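You operate a simulated robot arm through the tools that you are given. There is no shell and no other tool.

Carry out the task below with a simulated two-armed robot. There is one attempt and no reset: what you move stays moved.

JOB
Tighten the slipping belt into the green, then test-run the rollers.
Fine: loosen the red knob first and tighten it before the test; the lamp must go green; power off at the end. Where these are worked on the way, their far stop is far enough and under half their travel is too little: red knob.

The check looks at the end state, three seconds after you hand in, the way a careful person would. Anything else that was tipped, shoved, dropped, spilled or broken makes it a failure.

ROBOT AND FRAMES
Two 7-joint arms with fingered hands on one trunk that stands fixed in place. Base frame: the origin is at the foot of the trunk, x ahead of it, y to its left, z up. Units: m, degrees, N and s.
The left shoulder is at [0.06, 0.177, 0.975], the right one opposite. Each reaches about 1 m from its shoulder. Payload 4 kg a hand.
The tool frame of a hand sits at the grasp point between the pads (the TCP): z along the fingers, y along the line on which they close. The tips reach 0.037 m beyond it. The gripper opens to 0.124 m; its body begins 0.043 m behind the TCP. The gripper is a hand of 3 fingers: y runs from the thumb to the fingers, the wrist lies at [-0.015, -0.108, -0.202] in the tool frame, and closing takes about 1.5 s.
Orientation is told as [roll, pitch, yaw] about the base's x, y, z axes, in that order, counted from this pose: with the fingers straight down and the wrist toward the robot, the tool's x, y and z point along [0, 1, 0], [1, 0, 0] and [0, 0, -1] of the base frame.

CONTROLS
- The arms move only by the tool apply_moves. It takes "left_targets", "right_targets" or both (then of equal length, played together; a hand with none holds still); each is a list of rows, each a list of 2 entries, a list of its own where there are three numbers: the shift along the base's x, y, z in mm, then the turn, a rotation vector about the base's x, y, z in degrees. In form: [[[x, y, z], [wx, wy, wz]], ...]. A call has 1 to 20 rows; each row is the pose to reach, as a shift and turn from the pose commanded when the call began. "left_hand" and "right_hand" are, for a hand that has rows, the gripper command, from -1 (shut) to 1 (fully open), values between in proportion, set as the call begins (left out, the last holds). Each row takes 0.2 s and may step no farther than 0.05 m and 8.6 degrees from the row before; otherwise, or with a gripper value out of range, the whole call is refused. A pose out of reach is approached as far as the arm can. The call stops where the force on the tool passes 60 N (or 10 N more than at its start, if that is more) or the arm is blocked; 0.2 s more then pass. The fingers move at their own pace (about 0.072 m/s each) and stop on an object; they squeeze with about 33 N. The grip force told is the motor's: it shows also when the fingers shut on nothing. Time passes only in rows, and 0.2 s behind the last, so rows that repeat a pose let the fingers close. The reply holds the time, the measured pose of the TCP, the force on the tool along the base axes, the opening and the grip force, in the units named above and with some noise, with the torque about the TCP (base axes, N m) and any sound that the robot's microphone picked up.
- Cameras (640 x 400 px; columns grow to the right, rows downward): "scene" is now at [0.053, 0.039, 1.6403]; the picture's right is [0.44, -0.90, 0.00], its down [-0.47, -0.23, -0.85] and it looks along [0.76, 0.37, -0.53] (base axes); focal length 328 px, centre (320, 200). "left" rides on the left gripper at [-0.064, -0.076, -0.137] in its tool frame; the picture's right is [-0.84, -0.26, 0.48], its down [0.48, -0.76, 0.43] and it looks along [0.26, 0.60, 0.76] (tool axes); focal length 256 px, centre (320, 200). "right" rides on the right gripper at [0.064, -0.076, -0.137] in its tool frame; the picture's right is [-0.84, 0.26, -0.48], its down [-0.48, -0.76, 0.43] and it looks along [-0.26, 0.60, 0.76] (tool axes); focal length 256 px, centre (320, 200). There is no depth. A picture from a camera that has moved, and an enlarged one, comes with that camera's place and axes in the base frame and with its lens.
- get_image(camera): a new picture of that camera. No time passes.
- slide_trunk(by): slides the trunk up (or, below 0, down) by that many m; the arms and the scene camera ride with it, the base frame stays. It gives what a move gives, with no picture.
- move_fingers(index, middle, thumb_bend, thumb_turn, hand): sets how far each is bent, from 0 (flat) to 1 (curled in); at 0.3 the hand is open as for a grip, at 0.7 the pads meet at the TCP. One left out holds its place. A second passes; each finger stops where it meets its share of the squeeze, and holds until it gets a number again. A gripper value or a shape takes the hand back. It gives what a move gives, with no picture; readings hold the bend of each and the force on the fingers (four entries, about 0 where the hand has none), thumb and palm. thumb_turn goes from beside the hand (0) to across from the fingers (1), as for a grip.
- set_grasp(shape, hand): the hand has 3 fingers and takes this shape, open, in about a second: jaw (thumb against the fingers, like two jaws); tri (thumb and two fingers); tip (a fingertip pinch); poke (one finger out to press); point (the index stretched); flat (the hand flat); cup (the hand cupped); fist (a fist). The gripper value then closes the fingers along that shape, each until it touches; the sizes above hold for jaw. It gives what a move gives, with no picture.
- turn_head(pan, tilt): turns the head with the scene camera to pan (to the left, within 86 degrees either way) and tilt (down, from -29 to 69), counted from straight ahead of the robot. It gives what a move gives.
- enlarge(camera, box): a new picture of the part [left, top, right, bottom] of that camera's present view, enlarged. No time passes.
- hand_in(): hands the job in; it is judged then, once.

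Places have to be worked out from the pictures, the camera data and where the tool is seen. Open the grippers and draw the arms clear of the work before you hand the job in, unless the task says otherwise.

The tools are called after "Call:" as a command line: name --argument value ..., lists and objects as JSON in quotes. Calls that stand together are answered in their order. apply_moves: Moves the arms, as the interface text tells. Its arguments: {"type":"object","properties":{"left_targets":{"type":"array","items":{"type":"array"}},"left_hand":{"type":"number"},"right_targets":{"type":"array","items":{"type":"array"}},"right_hand":{"type":"number"}},"required":[]} The other tools are called the same way: slide_trunk (by) moves the trunk up or down; set_grasp (shape, hand) gives the hand a shape; move_fingers (index, middle, thumb_bend, thumb_turn, hand) moves the fingers one by one; turn_head (pan, tilt) turns the head that bears the scene camera; get_image (camera) takes a picture; enlarge (camera, box) takes an enlarged picture of a part of a camera's view; hand_in () hands the job in.

At the start:

```text
t: 0.0
left_ee_pos: [0.4491, 0.4687, 1.2781]
left_tool_rot: [0.0, 0.0, 0.0]
left_ft_force: [0.0, -0.1, -0.4]
left_wrist_torque: [0.01, 0.01, 0.01]
left_grip_width: 0.1237
left_gripper_force: 0.2
left_shape: jaw
left_bend: [0.3, 0.3, 0.3, 0.98]
left_finger forces: [0.0, 0.0, 0.0, 0.0, 0.0, 0.1]
right_ee_pos: [0.5984, -0.0455, 1.2445]
right_tool_rot: [0.0, 0.0, 0.0]
right_ft_force: [-0.2, 0.7, 0.9]
right_wrist_torque: [0.01, -0.02, 0.02]
right_grip_width: 0.1236
right_gripper_force: 0.1
right_shape: jaw
right_bend: [0.3, 0.3, 0.3, 0.98]
right_finger forces: [0.0, 0.0, 0.0, 0.0, 0.1, 0.1]
trunk travel left (down, up): [-0.5, 0.09]
head pan, tilt (commanded): [26.0, 31.8]
```

scene: 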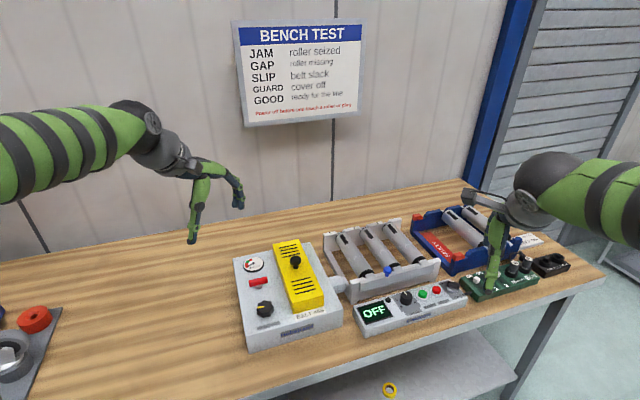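
right: 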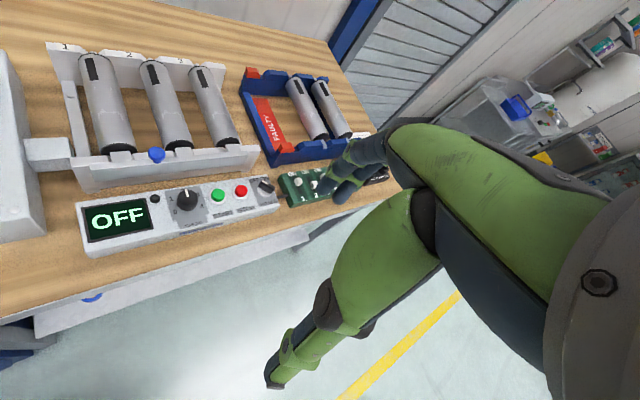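
left: 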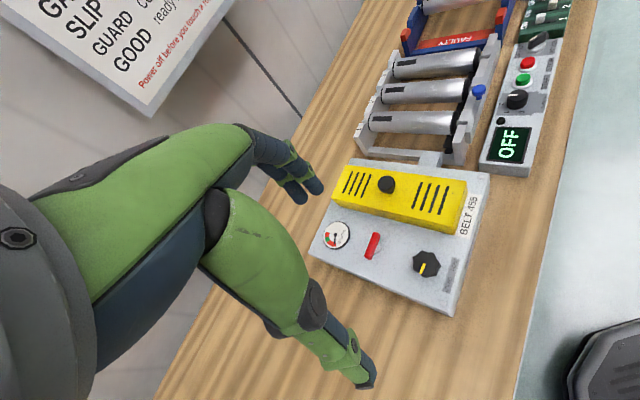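

I start by looking closer at the belt unit, the control box and the sign.

Call:
enlarge --camera "scene" --box '[220, 220, 360, 360]'

Call:
enlarge --camera "scene" --box '[340, 200, 600, 350]'

Call:
enlarge --camera "left" --box '[300, 150, 500, 320]'

Call:
enlarge --camera "right" --box '[60, 150, 300, 260]'

Call:
enlarge --camera "scene" --box '[230, 15, 370, 130]'

```text
2.86 times, centred on (290, 290) of scene
camera zoom: at [0.053, 0.039, 1.6403], right [0.44, -0.9, 0.0], down [-0.47, -0.23, -0.85], along [0.76, 0.37, -0.53], focal length 937 px, centre (406, -57)
```

zoom: 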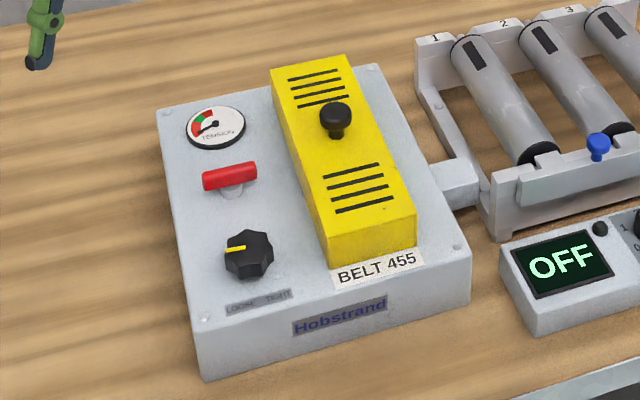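

```text
2.46 times, centred on (470, 275) of scene
camera zoom: at [0.053, 0.039, 1.6403], right [0.44, -0.9, 0.0], down [-0.47, -0.23, -0.85], along [0.76, 0.37, -0.53], focal length 807 px, centre (-49, 15)
```

zoom: 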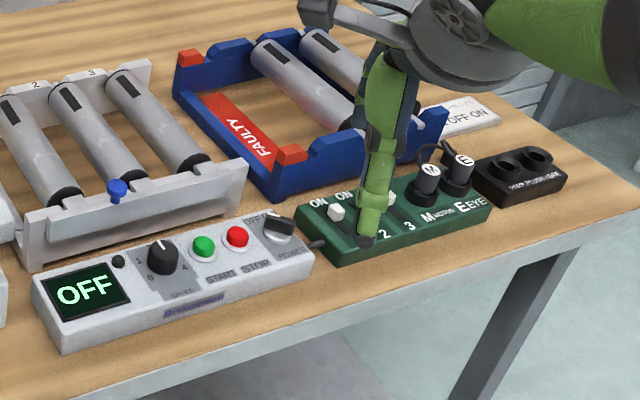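

```text
2.35 times, centred on (400, 235) of left
camera zoom: at [0.3731, 0.4042, 1.4149], right [-0.26, -0.84, -0.48], down [-0.76, 0.48, -0.43], along [0.6, 0.26, -0.76], focal length 602 px, centre (132, 118)
```

zoom: 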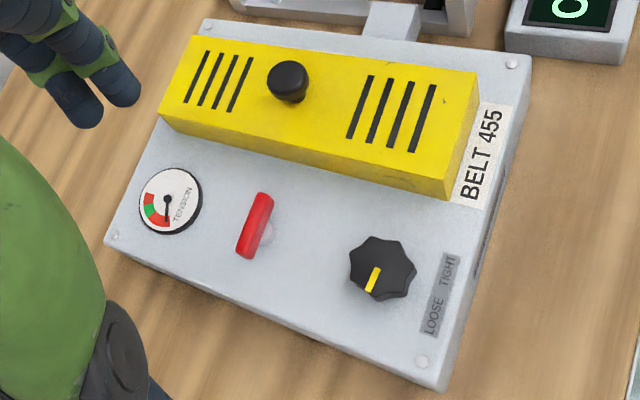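

```text
2.67 times, centred on (180, 205) of right
camera zoom: at [0.5219, 0.0192, 1.3803], right [0.26, -0.84, 0.48], down [-0.76, -0.48, -0.43], along [0.6, -0.26, -0.76], focal length 683 px, centre (693, 187)
```

zoom: 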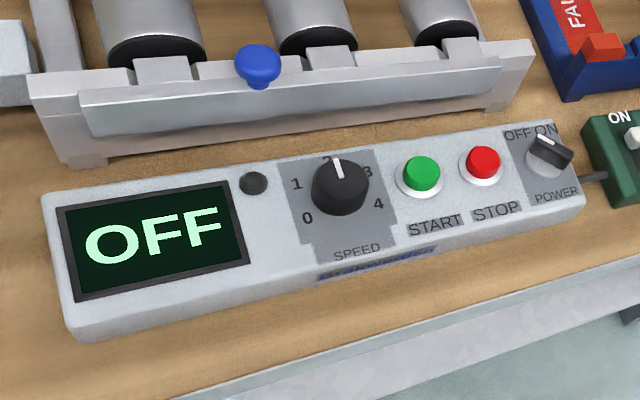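

```text
3.48 times, centred on (300, 72) of scene
camera zoom: at [0.053, 0.039, 1.6403], right [0.44, -0.9, 0.0], down [-0.47, -0.23, -0.85], along [0.76, 0.37, -0.53], focal length 1140 px, centre (390, 644)
```

zoom: 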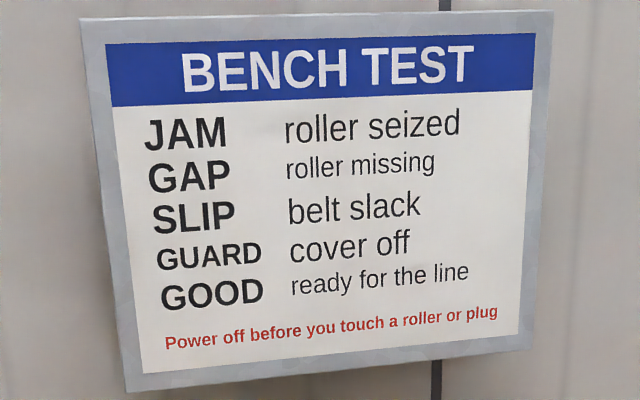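

Triangulating puts the red bar near (0.578, 0.490, 0.953), the black star knob near (0.504, 0.418, 0.955), and the bench turned about 45°. I zoom further on the details before moving.

Call:
enlarge --camera "scene" --box '[235, 245, 285, 280]'

Call:
enlarge --camera "left" --box '[310, 205, 390, 265]'

Call:
enlarge --camera "scene" --box '[240, 285, 310, 335]'

Call:
enlarge --camera "right" --box '[200, 165, 290, 220]'

Call:
enlarge --camera "left" --box '[390, 235, 470, 300]'

```text
11.43 times, centred on (260, 262) of scene
camera zoom: at [0.053, 0.039, 1.6403], right [0.44, -0.9, 0.0], down [-0.47, -0.23, -0.85], along [0.76, 0.37, -0.53], focal length 3747 px, centre (1006, -514)
```

zoom: 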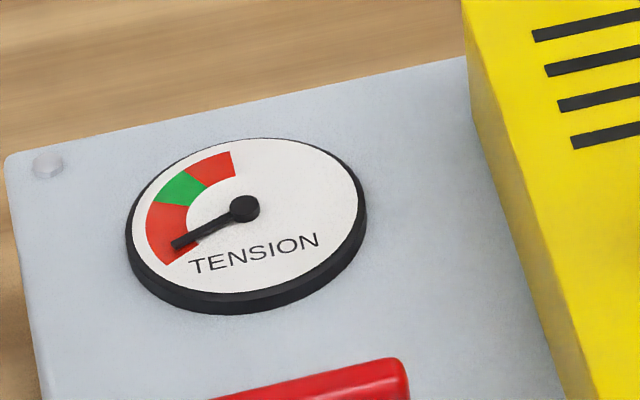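

```text
6.67 times, centred on (350, 235) of left
camera zoom: at [0.3731, 0.4042, 1.4149], right [-0.26, -0.84, -0.48], down [-0.76, 0.48, -0.43], along [0.6, 0.26, -0.76], focal length 1707 px, centre (120, -33)
```

zoom: 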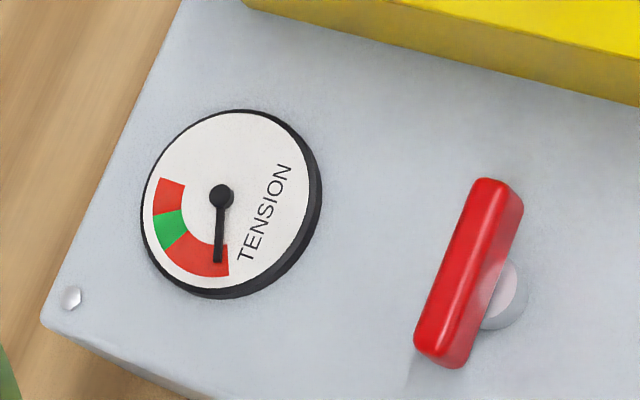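

```text
8.00 times, centred on (275, 310) of scene
camera zoom: at [0.053, 0.039, 1.6403], right [0.44, -0.9, 0.0], down [-0.47, -0.23, -0.85], along [0.76, 0.37, -0.53], focal length 2623 px, centre (680, -680)
```

zoom: 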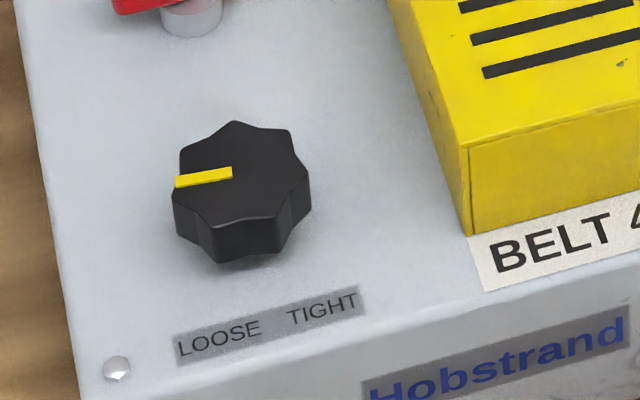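

```text
7.11 times, centred on (245, 192) of right
camera zoom: at [0.5219, 0.0192, 1.3803], right [0.26, -0.84, 0.48], down [-0.76, -0.48, -0.43], along [0.6, -0.26, -0.76], focal length 1820 px, centre (853, 253)
```

zoom: 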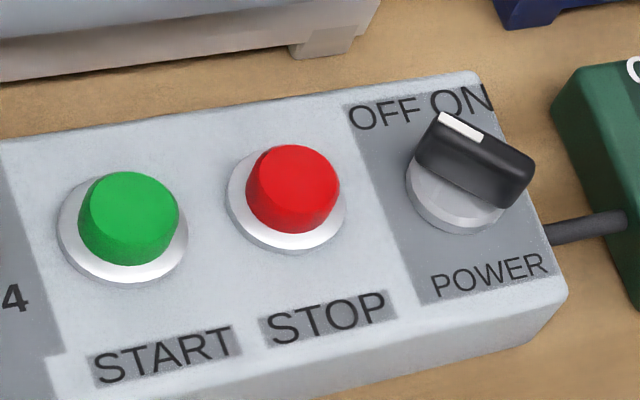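

```text
6.15 times, centred on (430, 268) of left
camera zoom: at [0.3731, 0.4042, 1.4149], right [-0.26, -0.84, -0.48], down [-0.76, 0.48, -0.43], along [0.6, 0.26, -0.76], focal length 1575 px, centre (-357, -215)
```

zoom: 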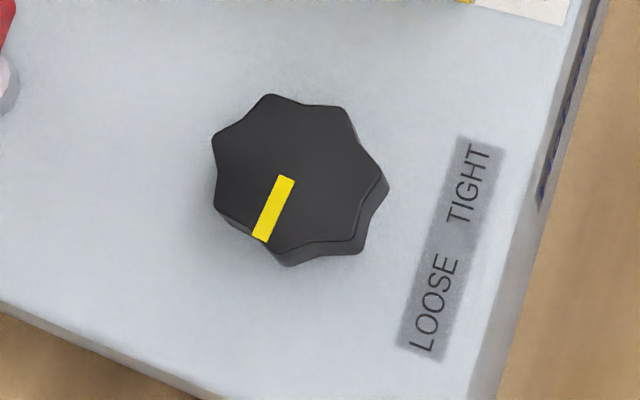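

The needle sits in the low red, the pointer is at LOOSE and POWER is OFF. I move the left hand above the red bar with a 45° yaw so that the jaws close across it.

Call:
apply_moves --left_targets '[[[16, 3, -20], [0, 0, 5.6]], [[32, 5, -40], [0, 0, 11.2]], [[48, 8, -60], [0, 0, 16.9]], [[64, 11, -80], [0, 0, 22.5]], [[80, 13, -100], [0, 0, 28.1]], [[96, 16, -120], [0, 0, 33.8]], [[112, 18, -140], [0, 0, 39.4]], [[129, 21, -158], [0, 0, 45]]]' --left_hand 0.3

Call:
get_image --camera "left"

Call:
get_image --camera "scene"

```text
t: 1.8
left_ee_pos: [0.5791, 0.4902, 1.1179]
left_tool_rot: [0.0, 0.0, 45.2]
left_ft_force: [0.0, 0.1, 0.6]
left_wrist_torque: [0.02, 0.05, -0.03]
left_grip_width: 0.0809
left_gripper_force: 0.0
left_shape: jaw
left_bend: [0.36, 0.4, 0.52, 0.99]
left_finger forces: [0.0, 0.0, 0.0, 0.1, 0.1, 0.0]
right_ee_pos: [0.5995, -0.0448, 1.2457]
right_tool_rot: [0.1, 0.1, 0.0]
right_ft_force: [0.2, 0.8, -0.4]
right_wrist_torque: [0.0, 0.0, -0.02]
right_grip_width: 0.1235
right_gripper_force: 0.0
right_shape: jaw
right_bend: [0.3, 0.3, 0.3, 0.98]
right_finger forces: [0.0, 0.0, 0.0, 0.0, 0.0, 0.0]
trunk travel left (down, up): [-0.5, 0.09]
head pan, tilt (commanded): [26.0, 31.8]
```

```text
taken
camera left: at [0.5703, 0.3903, 1.256], right [0.41, -0.77, -0.48], down [-0.88, -0.2, -0.43], along [0.24, 0.6, -0.76], focal length 256 px, centre (320, 200)
```

left: 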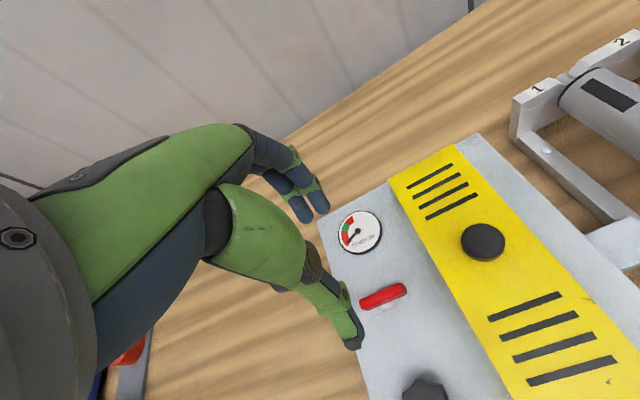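

```text
taken
camera scene: at [0.054, 0.0391, 1.6403], right [0.44, -0.9, 0.0], down [-0.47, -0.23, -0.85], along [0.76, 0.37, -0.53], focal length 328 px, centre (320, 200)
```

scene: 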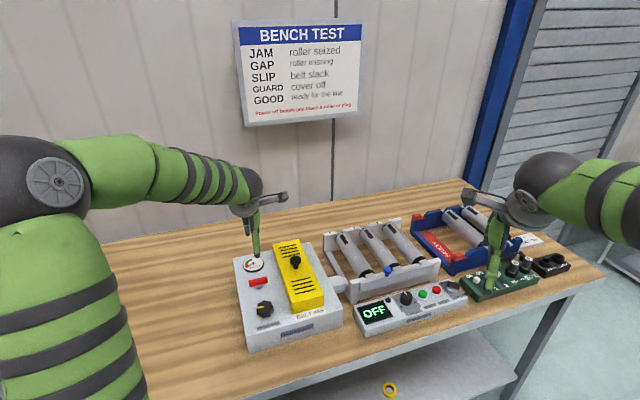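

I zoom in from this closer camera pose to refine where the red bar lies.

Call:
enlarge --camera "left" --box '[320, 180, 480, 400]'

Call:
enlarge --camera "scene" --box '[225, 220, 345, 350]'

```text
1.82 times, centred on (400, 290) of left
camera zoom: at [0.5703, 0.3903, 1.256], right [0.41, -0.77, -0.48], down [-0.88, -0.2, -0.43], along [0.24, 0.6, -0.76], focal length 465 px, centre (174, 36)
```

zoom: 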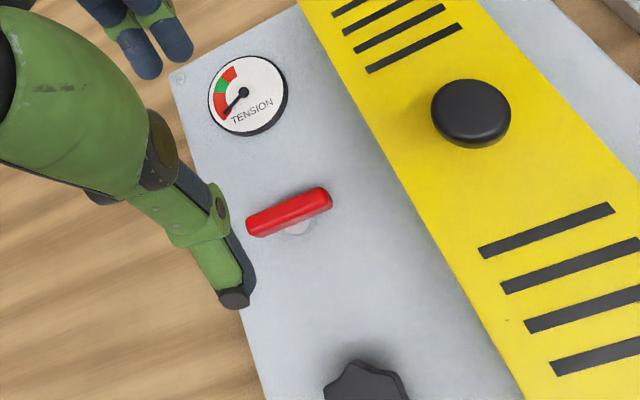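

```text
3.08 times, centred on (285, 285) of scene
camera zoom: at [0.054, 0.0391, 1.6403], right [0.44, -0.9, 0.0], down [-0.47, -0.23, -0.85], along [0.76, 0.37, -0.53], focal length 1009 px, centre (428, -62)
```

zoom: 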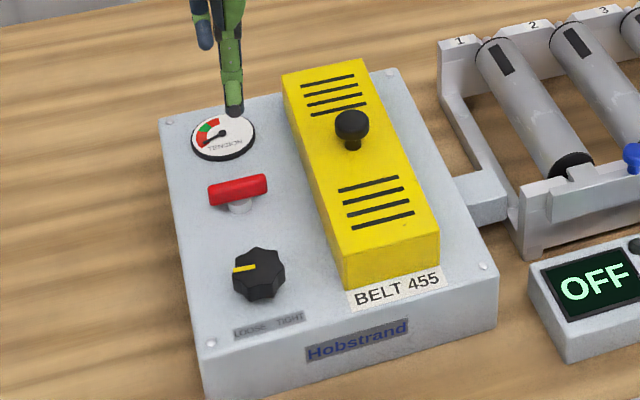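

The bar centre refines to about (0.576, 0.488, 0.955), and the plate is near 0.93. I lower to z≈1.02 first to check alignment.

Call:
apply_moves --left_targets '[[[-1, -1, -30], [0, 0, 0]], [[-2, -2, -60], [0, 0, 0]], [[-3, -2, -85], [0, 0, 0]], [[-3, -2, -100], [0, 0, 0]]]'

Call:
get_image --camera "left"

Call:
enlarge --camera "scene" --box '[225, 220, 345, 350]'

```text
t: 2.8
left_ee_pos: [0.5737, 0.4875, 1.0193]
left_tool_rot: [0.1, 0.0, 45.0]
left_ft_force: [-1.0, 0.3, 0.1]
left_wrist_torque: [0.0, -0.03, -0.01]
left_grip_width: 0.0809
left_gripper_force: 0.1
left_shape: jaw
left_bend: [0.36, 0.4, 0.52, 0.99]
left_finger forces: [0.1, 0.0, 0.1, 0.0, 0.1, 0.0]
right_ee_pos: [0.5984, -0.0441, 1.2446]
right_tool_rot: [0.1, -0.1, -0.1]
right_ft_force: [-0.4, 0.5, 0.3]
right_wrist_torque: [0.02, 0.0, 0.0]
right_grip_width: 0.1237
right_gripper_force: 0.0
right_shape: jaw
right_bend: [0.3, 0.3, 0.3, 0.98]
right_finger forces: [0.1, 0.0, 0.0, 0.0, 0.1, 0.0]
trunk travel left (down, up): [-0.5, 0.09]
head pan, tilt (commanded): [26.0, 31.8]
```

```text
taken
camera left: at [0.5656, 0.388, 1.1567], right [0.41, -0.77, -0.48], down [-0.88, -0.2, -0.43], along [0.24, 0.6, -0.76], focal length 256 px, centre (320, 200)
```

left: 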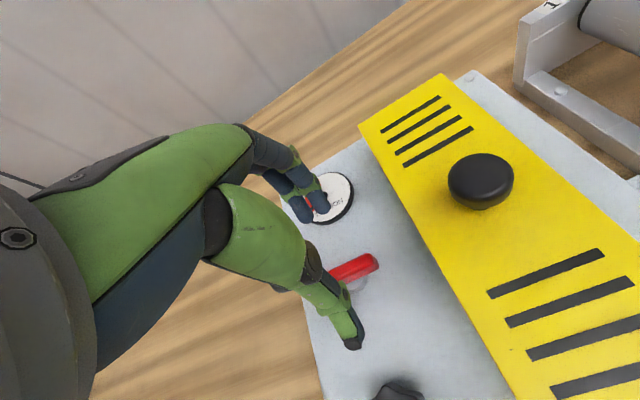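

```text
3.08 times, centred on (285, 285) of scene
camera zoom: at [0.0532, 0.039, 1.6403], right [0.44, -0.9, 0.0], down [-0.47, -0.23, -0.85], along [0.76, 0.37, -0.53], focal length 1009 px, centre (428, -62)
```

zoom: 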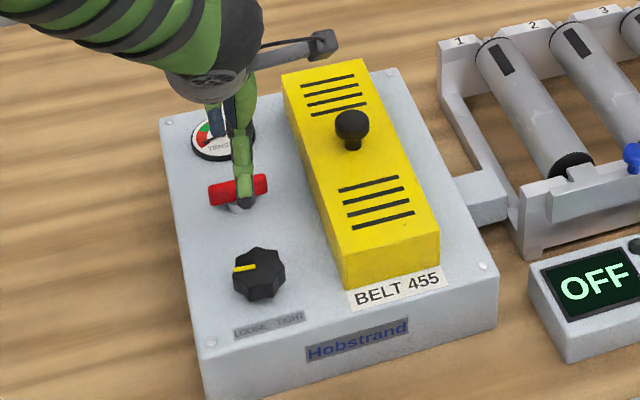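

The bar sits between thumb and fingers as seen in both views. I lower to TCP z≈0.975 with the fingers still open and watch the force.

Call:
apply_moves --left_targets '[[[0, 0, -15], [0, 0, 0]], [[0, 0, -30], [0, 0, 0]], [[0, 0, -38], [0, 0, 0]], [[0, 0, -44], [0, 0, 0]]]'

Call:
get_image --camera "left"

Call:
enlarge --camera "scene" --box '[225, 220, 345, 350]'

```text
t: 3.8
left_ee_pos: [0.575, 0.4877, 0.9758]
left_tool_rot: [0.0, 0.0, 45.0]
left_ft_force: [-0.1, 0.1, 0.7]
left_wrist_torque: [0.01, -0.01, 0.0]
left_grip_width: 0.081
left_gripper_force: 0.1
left_shape: jaw
left_bend: [0.36, 0.4, 0.52, 0.99]
left_finger forces: [0.0, 0.1, 0.0, 0.0, 0.1, 0.0]
right_ee_pos: [0.5992, -0.0449, 1.246]
right_tool_rot: [0.0, 0.0, -0.1]
right_ft_force: [0.0, -0.3, 0.7]
right_wrist_torque: [-0.02, 0.02, 0.01]
right_grip_width: 0.1237
right_gripper_force: 0.1
right_shape: jaw
right_bend: [0.3, 0.3, 0.3, 0.98]
right_finger forces: [0.0, 0.0, 0.1, 0.1, 0.0, 0.0]
trunk travel left (down, up): [-0.5, 0.09]
head pan, tilt (commanded): [26.0, 31.8]
```

```text
taken
camera left: at [0.5662, 0.3887, 1.1122], right [0.41, -0.77, -0.48], down [-0.88, -0.2, -0.43], along [0.24, 0.6, -0.76], focal length 256 px, centre (320, 200)
```

left: 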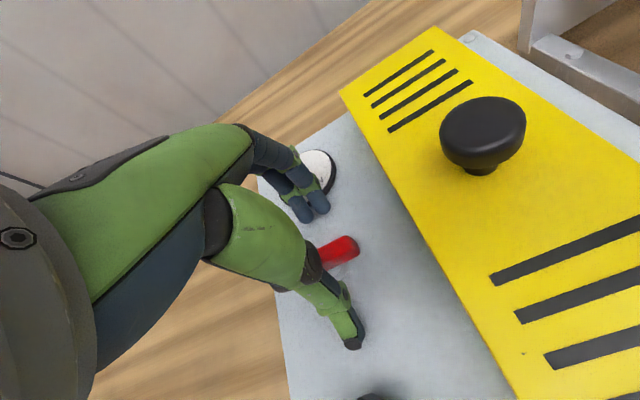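

```text
3.08 times, centred on (285, 285) of scene
camera zoom: at [0.0532, 0.039, 1.6403], right [0.44, -0.9, 0.0], down [-0.47, -0.23, -0.85], along [0.76, 0.37, -0.53], focal length 1009 px, centre (428, -62)
```

zoom: 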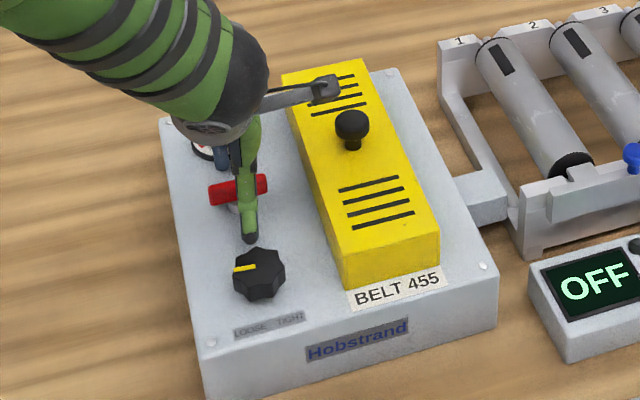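

The fingertips already straddle the bar with clearance above the plate. I close the hand on the bar at this height.

Call:
apply_moves --left_targets '[[[0, 0, 0], [0, 0, 0]], [[0, 0, 0], [0, 0, 0]], [[0, 0, 0], [0, 0, 0]], [[0, 0, 0], [0, 0, 0]], [[0, 0, 0], [0, 0, 0]], [[0, 0, 0], [0, 0, 0]], [[0, 0, 0], [0, 0, 0]]]' --left_hand -1

Call:
get_image --camera "left"

Call:
enlarge --camera "scene" --box '[225, 220, 345, 350]'

```text
t: 5.4
left_ee_pos: [0.5734, 0.4869, 0.9743]
left_tool_rot: [-0.1, 0.0, 45.0]
left_ft_force: [-4.4, -5.2, -0.7]
left_wrist_torque: [0.38, -0.28, 0.01]
left_grip_width: 0.0225
left_gripper_force: 33.0
left_shape: jaw
left_bend: [0.67, 0.65, 0.61, 1.0]
left_finger forces: [18.6, 12.3, 0.1, 0.1, 37.5, 0.1]
right_ee_pos: [0.598, -0.0458, 1.2453]
right_tool_rot: [0.0, -0.1, 0.1]
right_ft_force: [0.4, -0.3, -0.2]
right_wrist_torque: [0.01, -0.03, 0.0]
right_grip_width: 0.1239
right_gripper_force: 0.1
right_shape: jaw
right_bend: [0.3, 0.3, 0.3, 0.98]
right_finger forces: [0.1, 0.1, 0.0, 0.1, 0.1, 0.1]
trunk travel left (down, up): [-0.5, 0.09]
head pan, tilt (commanded): [26.0, 31.8]
```

```text
taken
camera left: at [0.5658, 0.3877, 1.1126], right [0.41, -0.77, -0.48], down [-0.88, -0.2, -0.43], along [0.24, 0.6, -0.76], focal length 256 px, centre (320, 200)
```

left: 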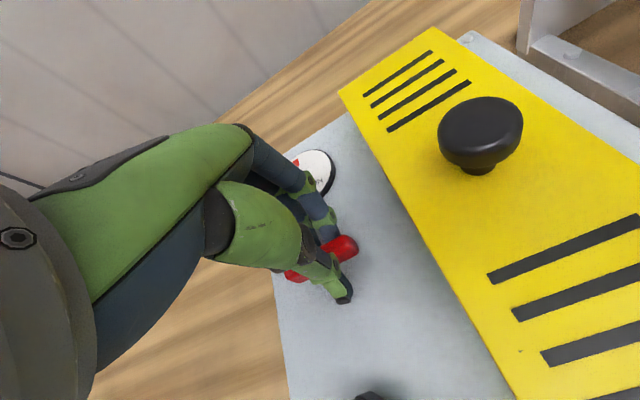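

```text
3.08 times, centred on (285, 285) of scene
camera zoom: at [0.0526, 0.0383, 1.6403], right [0.44, -0.9, 0.0], down [-0.47, -0.23, -0.85], along [0.76, 0.37, -0.53], focal length 1009 px, centre (428, -62)
```

zoom: 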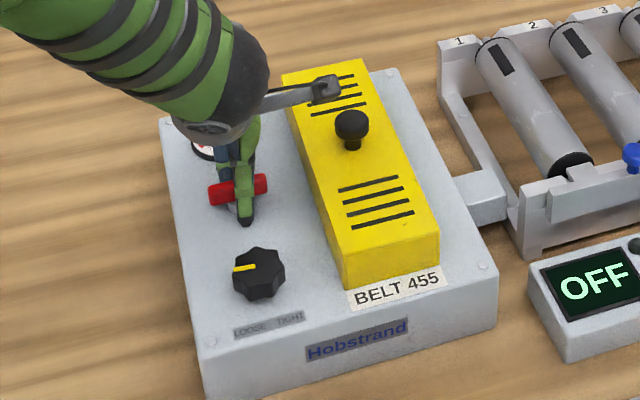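

The bar is gripped (grip 33 N, slight side load toward the thumb). I start turning counter-clockwise in small steps, easing 1 mm toward the thumb, and watch the torque.

Call:
apply_moves --left_targets '[[[-1, -1, 0], [0, 0, 3]], [[-1, -1, 0], [0, 0, 6]], [[-1, -1, 0], [0, 0, 9]], [[-1, -1, 0], [0, 0, 12]]]'

Call:
enlarge --camera "scene" --box '[225, 220, 345, 350]'

```text
t: 6.4
left_ee_pos: [0.5747, 0.4866, 0.9759]
left_tool_rot: [0.1, 0.0, 57.1]
left_ft_force: [3.6, -0.5, -2.1]
left_wrist_torque: [0.67, -0.4, -0.07]
left_grip_width: 0.0217
left_gripper_force: 32.9
left_shape: jaw
left_bend: [0.67, 0.65, 0.61, 1.0]
left_finger forces: [21.3, 15.6, 0.0, 0.0, 35.0, 0.1]
right_ee_pos: [0.5986, -0.0457, 1.2463]
right_tool_rot: [0.1, 0.0, 0.0]
right_ft_force: [-0.3, 0.6, 0.4]
right_wrist_torque: [0.03, 0.01, -0.01]
right_grip_width: 0.1238
right_gripper_force: 0.0
right_shape: jaw
right_bend: [0.3, 0.3, 0.3, 0.98]
right_finger forces: [0.0, 0.0, 0.0, 0.0, 0.0, 0.0]
trunk travel left (down, up): [-0.5, 0.09]
head pan, tilt (commanded): [26.0, 31.8]
```

```text
3.08 times, centred on (285, 285) of scene
camera zoom: at [0.0536, 0.039, 1.6403], right [0.44, -0.9, 0.0], down [-0.47, -0.23, -0.85], along [0.76, 0.37, -0.53], focal length 1009 px, centre (428, -62)
```

zoom: 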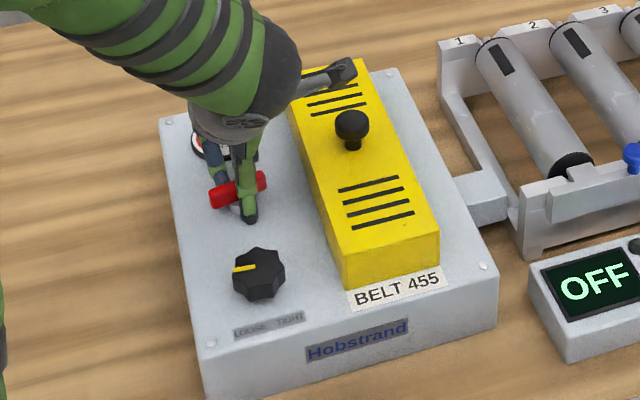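

The bar follows freely counter-clockwise with almost no torque. I continue by another 40°.

Call:
apply_moves --left_targets '[[[0, 0, 0], [0, 0, 5]], [[0, 0, 0], [0, 0, 10]], [[0, 0, 0], [0, 0, 15]], [[0, 0, 0], [0, 0, 20]], [[0, 0, 0], [0, 0, 25]], [[0, 0, 0], [0, 0, 30]], [[0, 0, 0], [0, 0, 35]], [[0, 0, 0], [0, 0, 40]]]'

Call:
enlarge --camera "scene" --box '[225, 220, 345, 350]'

Call:
get_image --camera "left"

```text
t: 8.2
left_ee_pos: [0.5752, 0.4874, 0.9777]
left_tool_rot: [0.0, 0.0, 97.1]
left_ft_force: [8.3, 3.6, 3.9]
left_wrist_torque: [0.8, 0.01, -0.09]
left_grip_width: 0.0212
left_gripper_force: 33.3
left_shape: jaw
left_bend: [0.67, 0.64, 0.61, 1.0]
left_finger forces: [24.1, 15.2, 0.1, 0.0, 36.7, 0.1]
right_ee_pos: [0.5987, -0.0449, 1.2435]
right_tool_rot: [0.0, -0.1, -0.1]
right_ft_force: [-0.2, -0.3, 0.1]
right_wrist_torque: [0.01, 0.0, 0.0]
right_grip_width: 0.1234
right_gripper_force: 0.1
right_shape: jaw
right_bend: [0.3, 0.3, 0.3, 0.98]
right_finger forces: [0.1, 0.0, 0.0, 0.1, 0.0, 0.0]
trunk travel left (down, up): [-0.5, 0.09]
head pan, tilt (commanded): [26.0, 31.8]
```

```text
3.08 times, centred on (285, 285) of scene
camera zoom: at [0.0537, 0.0389, 1.6404], right [0.44, -0.9, 0.0], down [-0.47, -0.23, -0.85], along [0.76, 0.37, -0.53], focal length 1009 px, centre (428, -62)
```

zoom: 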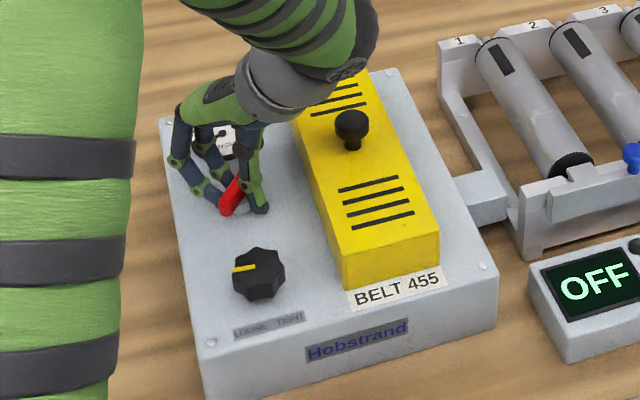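

```text
taken
camera left: at [0.6469, 0.4191, 1.1126], right [0.86, -0.15, -0.48], down [-0.39, -0.81, -0.44], along [-0.33, 0.56, -0.76], focal length 256 px, centre (320, 200)
```

left: 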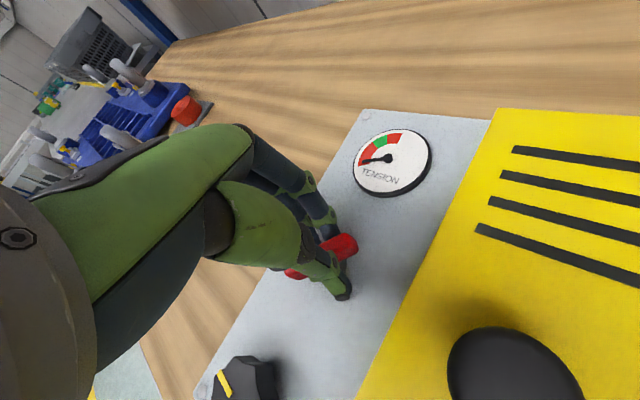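

52° turned and the bar still follows with negligible torque. I carry on counter-clockwise toward its far stop.

Call:
apply_moves --left_targets '[[[0, 0, -1], [0, 0, 5]], [[0, 0, -1], [0, 0, 10]], [[0, 0, -1], [0, 0, 15]], [[0, 0, -1], [0, 0, 20]], [[0, 0, -1], [0, 0, 25]], [[0, 0, -1], [0, 0, 30]], [[0, 0, -1], [0, 0, 35]]]'

Call:
enlarge --camera "scene" --box '[225, 220, 345, 350]'

Call:
get_image --camera "left"

```text
t: 9.8
left_ee_pos: [0.5742, 0.4871, 0.9759]
left_tool_rot: [-0.1, -0.1, 132.1]
left_ft_force: [10.0, 13.4, 16.1]
left_wrist_torque: [0.75, 0.35, -0.15]
left_grip_width: 0.0207
left_gripper_force: 32.8
left_shape: jaw
left_bend: [0.66, 0.64, 0.62, 1.0]
left_finger forces: [27.0, 14.5, 0.1, 0.0, 41.1, 0.0]
right_ee_pos: [0.5987, -0.0445, 1.2459]
right_tool_rot: [0.0, 0.0, 0.0]
right_ft_force: [-0.7, -0.4, 0.2]
right_wrist_torque: [0.01, 0.02, 0.0]
right_grip_width: 0.1236
right_gripper_force: 0.0
right_shape: jaw
right_bend: [0.3, 0.3, 0.3, 0.98]
right_finger forces: [0.0, 0.0, 0.1, 0.0, 0.0, 0.1]
trunk travel left (down, up): [-0.5, 0.09]
head pan, tilt (commanded): [26.0, 31.8]
```

```text
3.08 times, centred on (285, 285) of scene
camera zoom: at [0.053, 0.0394, 1.6404], right [0.44, -0.9, 0.0], down [-0.47, -0.23, -0.85], along [0.76, 0.37, -0.53], focal length 1009 px, centre (428, -62)
```

zoom: 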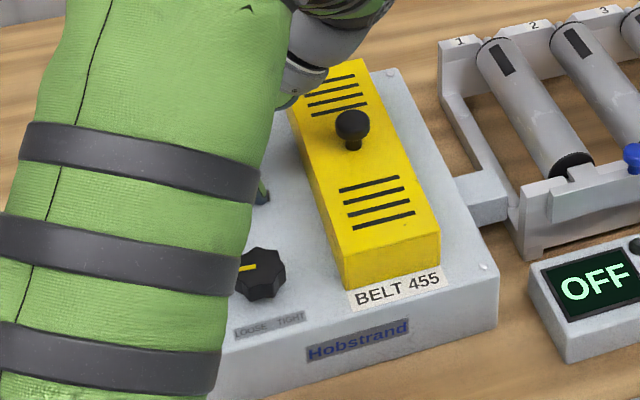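

```text
taken
camera left: at [0.6722, 0.473, 1.1121], right [0.79, 0.37, -0.48], down [0.15, -0.89, -0.44], along [-0.59, 0.27, -0.76], focal length 256 px, centre (320, 200)
```

left: 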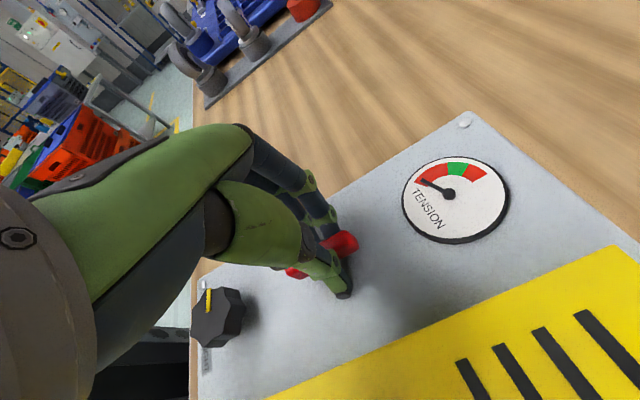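

About 87° turned with the torque still tiny, but the upward force rose to 16 N, so the bar seems to climb as it unscrews. I relax upward 2 mm and keep turning.

Call:
apply_moves --left_targets '[[[0, 0, 2], [0, 0, 4]], [[0, 0, 2], [0, 0, 8]], [[0, 0, 2], [0, 0, 12]], [[0, 0, 2], [0, 0, 16]], [[0, 0, 2], [0, 0, 20]]]'

Call:
get_image --camera "left"

Call:
get_image --camera "scene"

```text
t: 11.0
left_ee_pos: [0.5754, 0.4884, 0.9755]
left_tool_rot: [0.0, 0.0, 152.0]
left_ft_force: [19.3, 18.7, 2.8]
left_wrist_torque: [1.01, 0.16, -0.44]
left_grip_width: 0.0196
left_gripper_force: 32.6
left_shape: jaw
left_bend: [0.67, 0.63, 0.62, 1.0]
left_finger forces: [31.1, 14.8, 0.0, 0.0, 38.9, 0.0]
right_ee_pos: [0.6, -0.0426, 1.2441]
right_tool_rot: [-0.1, 0.1, 0.0]
right_ft_force: [-0.4, 0.8, 0.4]
right_wrist_torque: [0.0, -0.01, -0.03]
right_grip_width: 0.1237
right_gripper_force: 0.1
right_shape: jaw
right_bend: [0.3, 0.3, 0.3, 0.98]
right_finger forces: [0.0, 0.0, 0.1, 0.1, 0.0, 0.0]
trunk travel left (down, up): [-0.5, 0.09]
head pan, tilt (commanded): [26.0, 31.8]
```

```text
taken
camera left: at [0.6726, 0.5079, 1.1127], right [0.62, 0.62, -0.48], down [0.45, -0.78, -0.43], along [-0.65, 0.06, -0.76], focal length 256 px, centre (320, 200)
```

left: 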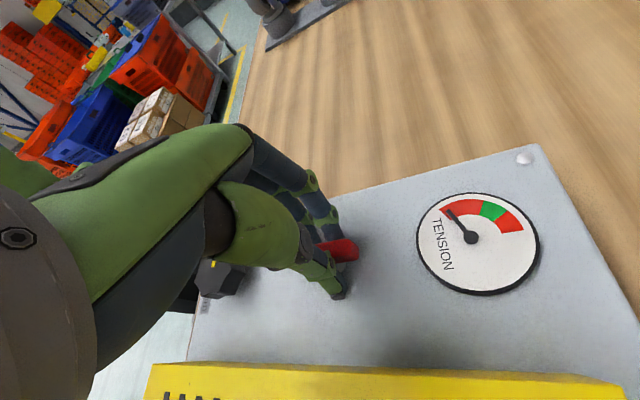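

```text
taken
camera scene: at [0.055, 0.0407, 1.6402], right [0.44, -0.9, 0.0], down [-0.47, -0.23, -0.85], along [0.76, 0.37, -0.53], focal length 328 px, centre (320, 200)
```

scene: 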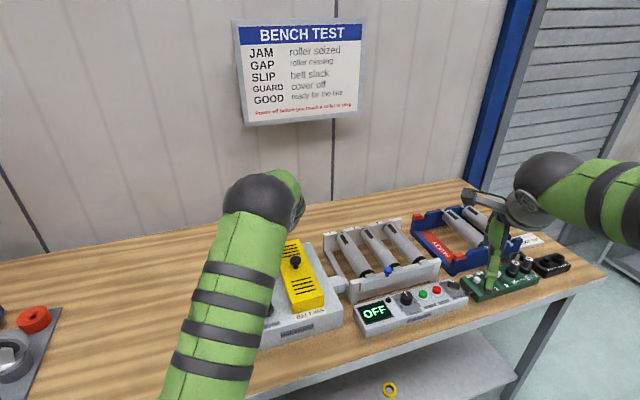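

The left image shows the bar lying along the bench-forward direction (90° turned) while the hand is at 107°, with the side load risen — the bar is on its far stop. I ease back the hand 15° and open it partially.

Call:
apply_moves --left_targets '[[[0, 0, 0], [0, 0, -4]], [[0, 0, 0], [0, 0, -8]], [[0, 0, 0], [0, 0, -12]], [[0, 0, 0], [0, 0, -15]]]'

Call:
get_image --camera "left"

```text
t: 12.0
left_ee_pos: [0.5736, 0.4858, 0.9769]
left_tool_rot: [0.2, -0.1, 136.9]
left_ft_force: [10.5, 8.9, -1.5]
left_wrist_torque: [0.65, 0.22, -0.1]
left_grip_width: 0.0201
left_gripper_force: 33.1
left_shape: jaw
left_bend: [0.66, 0.65, 0.62, 1.0]
left_finger forces: [27.9, 13.8, 0.0, 0.0, 34.1, 0.0]
right_ee_pos: [0.5984, -0.044, 1.2444]
right_tool_rot: [0.0, 0.1, 0.0]
right_ft_force: [0.1, -0.6, 0.4]
right_wrist_torque: [0.03, -0.02, -0.02]
right_grip_width: 0.1233
right_gripper_force: 0.1
right_shape: jaw
right_bend: [0.3, 0.3, 0.3, 0.98]
right_finger forces: [0.0, 0.1, 0.1, 0.1, 0.0, 0.1]
trunk travel left (down, up): [-0.5, 0.09]
head pan, tilt (commanded): [26.0, 31.8]
```

```text
taken
camera left: at [0.6736, 0.4814, 1.1126], right [0.76, 0.44, -0.49], down [0.22, -0.87, -0.43], along [-0.61, 0.22, -0.76], focal length 256 px, centre (320, 200)
```

left: 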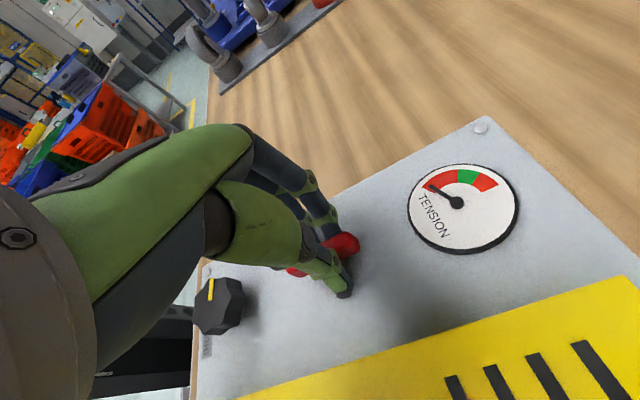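

I open the hand to about 0.06 m and lift straight up off the bar.

Call:
apply_moves --left_targets '[[[0, 0, 0], [0, 0, 0]], [[0, 0, 0], [0, 0, 0]], [[0, 0, 0], [0, 0, 0]], [[0, 0, 20], [0, 0, 0]], [[0, 0, 45], [0, 0, 0]], [[0, 0, 75], [0, 0, 0]], [[0, 0, 105], [0, 0, 0]]]' --left_hand 0.0

Call:
get_image --camera "left"

Call:
get_image --camera "scene"

```text
t: 13.6
left_ee_pos: [0.5732, 0.4869, 1.0819]
left_tool_rot: [0.0, 0.0, 137.0]
left_ft_force: [-0.1, -0.6, -1.3]
left_wrist_torque: [0.01, 0.04, 0.0]
left_grip_width: 0.0617
left_gripper_force: 0.0
left_shape: jaw
left_bend: [0.42, 0.46, 0.56, 1.0]
left_finger forces: [0.0, 0.0, 0.0, 0.0, 0.0, 0.0]
right_ee_pos: [0.597, -0.0454, 1.2459]
right_tool_rot: [0.1, 0.0, 0.0]
right_ft_force: [-0.1, 0.9, 0.4]
right_wrist_torque: [-0.01, -0.01, -0.01]
right_grip_width: 0.1239
right_gripper_force: 0.1
right_shape: jaw
right_bend: [0.3, 0.3, 0.3, 0.98]
right_finger forces: [0.0, 0.0, 0.1, 0.1, 0.0, 0.0]
trunk travel left (down, up): [-0.5, 0.09]
head pan, tilt (commanded): [26.0, 31.8]
```

```text
taken
camera left: at [0.6724, 0.4814, 1.2185], right [0.76, 0.44, -0.48], down [0.23, -0.87, -0.43], along [-0.61, 0.22, -0.76], focal length 256 px, centre (320, 200)
```

left: 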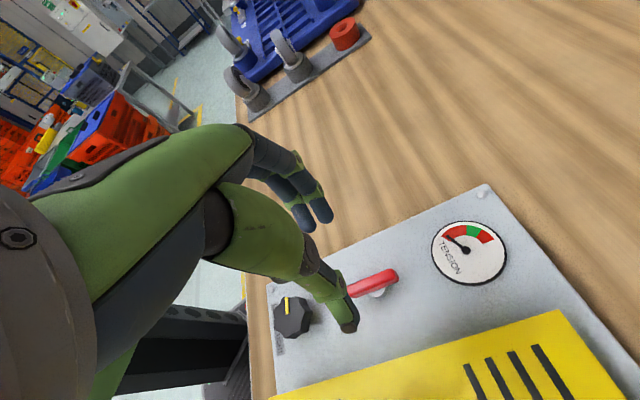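

```text
taken
camera scene: at [0.0528, 0.0388, 1.6403], right [0.44, -0.9, 0.0], down [-0.47, -0.23, -0.85], along [0.76, 0.37, -0.53], focal length 328 px, centre (320, 200)
```

scene: 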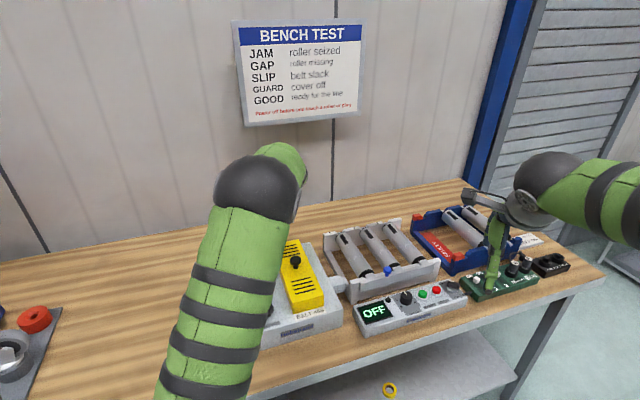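

The red bar now lies along bench-forward, released at its far stop. I zoom on the star knob and the red bar from here to refine positions.

Call:
enlarge --camera "left" --box '[250, 250, 410, 350]'

Call:
enlarge --camera "left" --box '[420, 210, 520, 290]'

```text
4.00 times, centred on (330, 300) of left
camera zoom: at [0.6724, 0.4814, 1.2185], right [0.76, 0.44, -0.48], down [0.23, -0.87, -0.43], along [-0.61, 0.22, -0.76], focal length 1024 px, centre (280, -200)
```

zoom: 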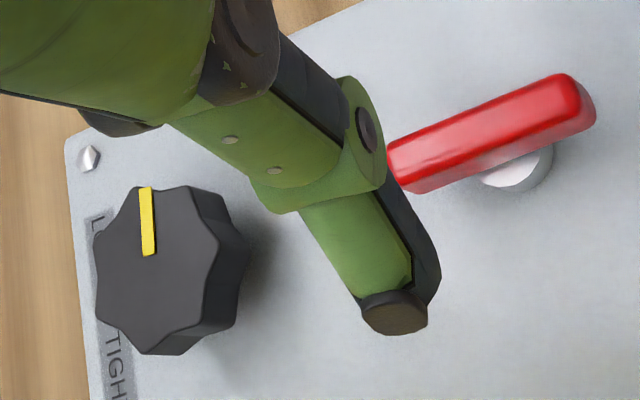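

```text
5.00 times, centred on (470, 250) of left
camera zoom: at [0.6724, 0.4814, 1.2185], right [0.76, 0.44, -0.48], down [0.23, -0.87, -0.43], along [-0.61, 0.22, -0.76], focal length 1280 px, centre (-430, -50)
```

zoom: 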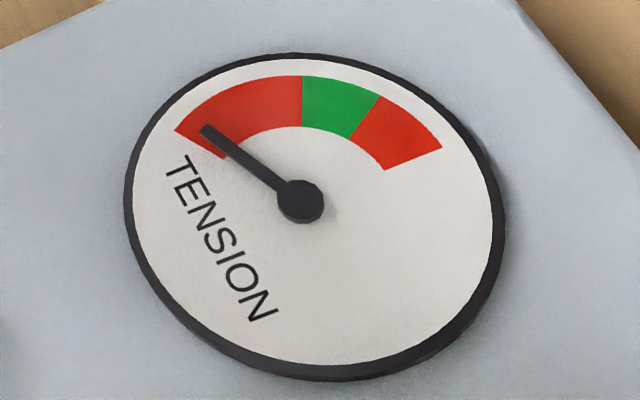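

The star knob's top centre works out to about (0.504, 0.4165, 0.964). I move over it keeping a high yaw (~127°) so there is plenty of clockwise range.

Call:
apply_moves --left_targets '[[[-14, -14, 0], [0, 0, -2]], [[-28, -28, 0], [0, 0, -4]], [[-42, -42, -5], [0, 0, -6]], [[-56, -56, -10], [0, 0, -8]], [[-70, -71, -15], [0, 0, -10]], [[-70, -71, -25], [0, 0, -10]], [[-70, -71, -30], [0, 0, -10]]]' --left_hand 0.35

Call:
get_image --camera "left"

Call:
get_image --camera "scene"

Call:
get_image --camera "right"

```text
t: 15.2
left_ee_pos: [0.5038, 0.4159, 1.0525]
left_tool_rot: [0.0, -0.1, 127.0]
left_ft_force: [0.2, 0.3, -0.3]
left_wrist_torque: [0.01, 0.0, 0.03]
left_grip_width: 0.0836
left_gripper_force: 0.1
left_shape: jaw
left_bend: [0.36, 0.39, 0.51, 0.99]
left_finger forces: [0.0, 0.0, 0.1, 0.1, 0.0, 0.1]
right_ee_pos: [0.5986, -0.0442, 1.2453]
right_tool_rot: [-0.2, 0.0, 0.0]
right_ft_force: [0.4, 0.6, -0.2]
right_wrist_torque: [0.01, -0.01, -0.04]
right_grip_width: 0.1235
right_gripper_force: 0.0
right_shape: jaw
right_bend: [0.3, 0.3, 0.3, 0.98]
right_finger forces: [0.1, 0.1, 0.1, 0.0, 0.0, 0.0]
trunk travel left (down, up): [-0.5, 0.09]
head pan, tilt (commanded): [26.0, 31.8]
```

```text
taken
camera left: at [0.5997, 0.3925, 1.1893], right [0.82, 0.3, -0.48], down [0.07, -0.9, -0.43], along [-0.56, 0.32, -0.76], focal length 256 px, centre (320, 200)
```

left: 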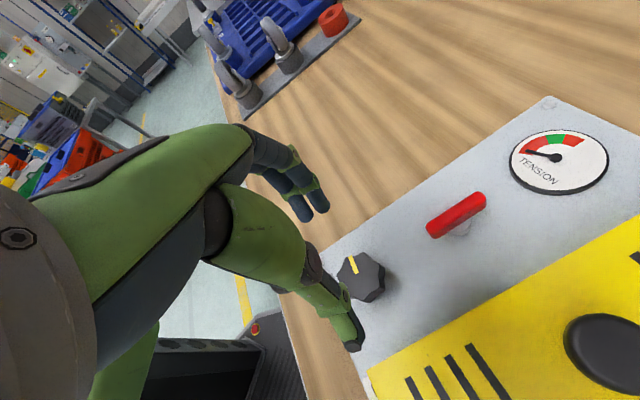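

```text
taken
camera scene: at [0.053, 0.0388, 1.6404], right [0.44, -0.9, 0.0], down [-0.47, -0.23, -0.85], along [0.76, 0.37, -0.53], focal length 328 px, centre (320, 200)
```

scene: 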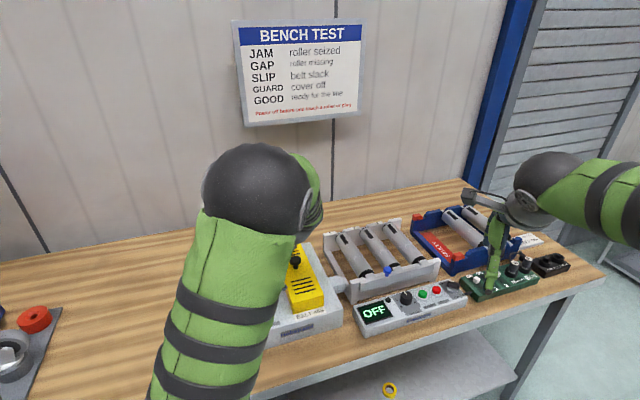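

```text
taken
camera right: at [0.522, 0.0191, 1.3803], right [0.26, -0.84, 0.48], down [-0.76, -0.48, -0.43], along [0.6, -0.26, -0.76], focal length 256 px, centre (320, 200)
```

right: 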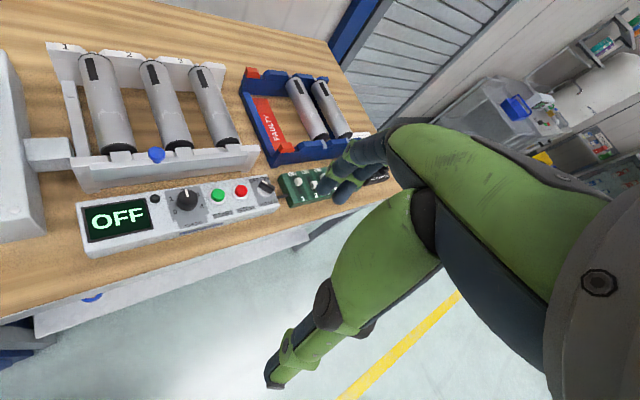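

I zoom on the knob to check centring before lowering.

Call:
enlarge --camera "left" --box '[310, 220, 420, 310]'

```text
4.44 times, centred on (365, 265) of left
camera zoom: at [0.5997, 0.3925, 1.1893], right [0.82, 0.3, -0.48], down [0.07, -0.9, -0.43], along [-0.56, 0.32, -0.76], focal length 1138 px, centre (120, -89)
```

zoom: 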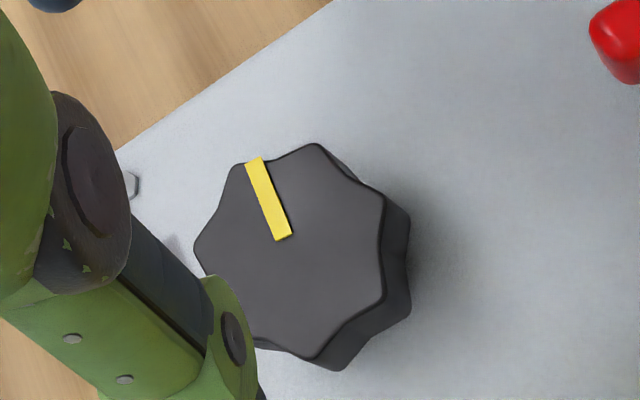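

The knob is centred under the TCP. I lower to z≈0.975.

Call:
apply_moves --left_targets '[[[-1, 0, -20], [0, 0, 0]], [[-1, 0, -40], [0, 0, 0]], [[-1, 0, -60], [0, 0, 0]], [[-1, 0, -70], [0, 0, 0]], [[-1, 0, -77], [0, 0, 0]]]'

Call:
get_image --camera "left"

```text
t: 16.4
left_ee_pos: [0.5036, 0.4154, 0.9743]
left_tool_rot: [0.0, 0.0, 127.0]
left_ft_force: [-0.1, -0.2, -1.2]
left_wrist_torque: [-0.01, 0.01, -0.01]
left_grip_width: 0.0832
left_gripper_force: 0.1
left_shape: jaw
left_bend: [0.36, 0.39, 0.51, 0.99]
left_finger forces: [0.0, 0.1, 0.1, 0.0, 0.0, 0.1]
right_ee_pos: [0.5985, -0.0449, 1.2445]
right_tool_rot: [0.1, 0.0, 0.0]
right_ft_force: [0.2, 1.0, 0.6]
right_wrist_torque: [-0.03, 0.03, 0.0]
right_grip_width: 0.1236
right_gripper_force: 0.0
right_shape: jaw
right_bend: [0.3, 0.3, 0.3, 0.98]
right_finger forces: [0.0, 0.0, 0.0, 0.0, 0.1, 0.0]
trunk travel left (down, up): [-0.5, 0.09]
head pan, tilt (commanded): [26.0, 31.8]
```

```text
taken
camera left: at [0.5999, 0.3931, 1.1111], right [0.82, 0.3, -0.48], down [0.07, -0.9, -0.43], along [-0.56, 0.32, -0.76], focal length 256 px, centre (320, 200)
```

left: 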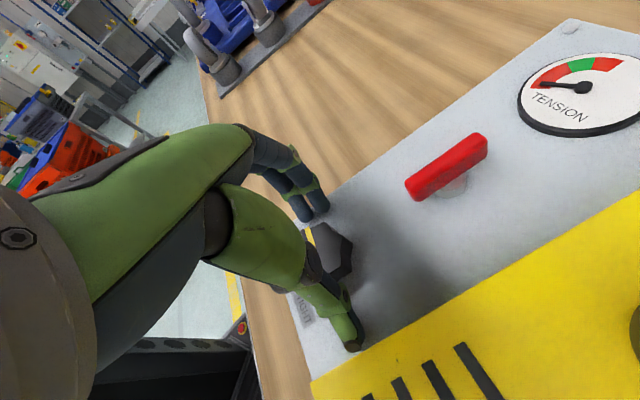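

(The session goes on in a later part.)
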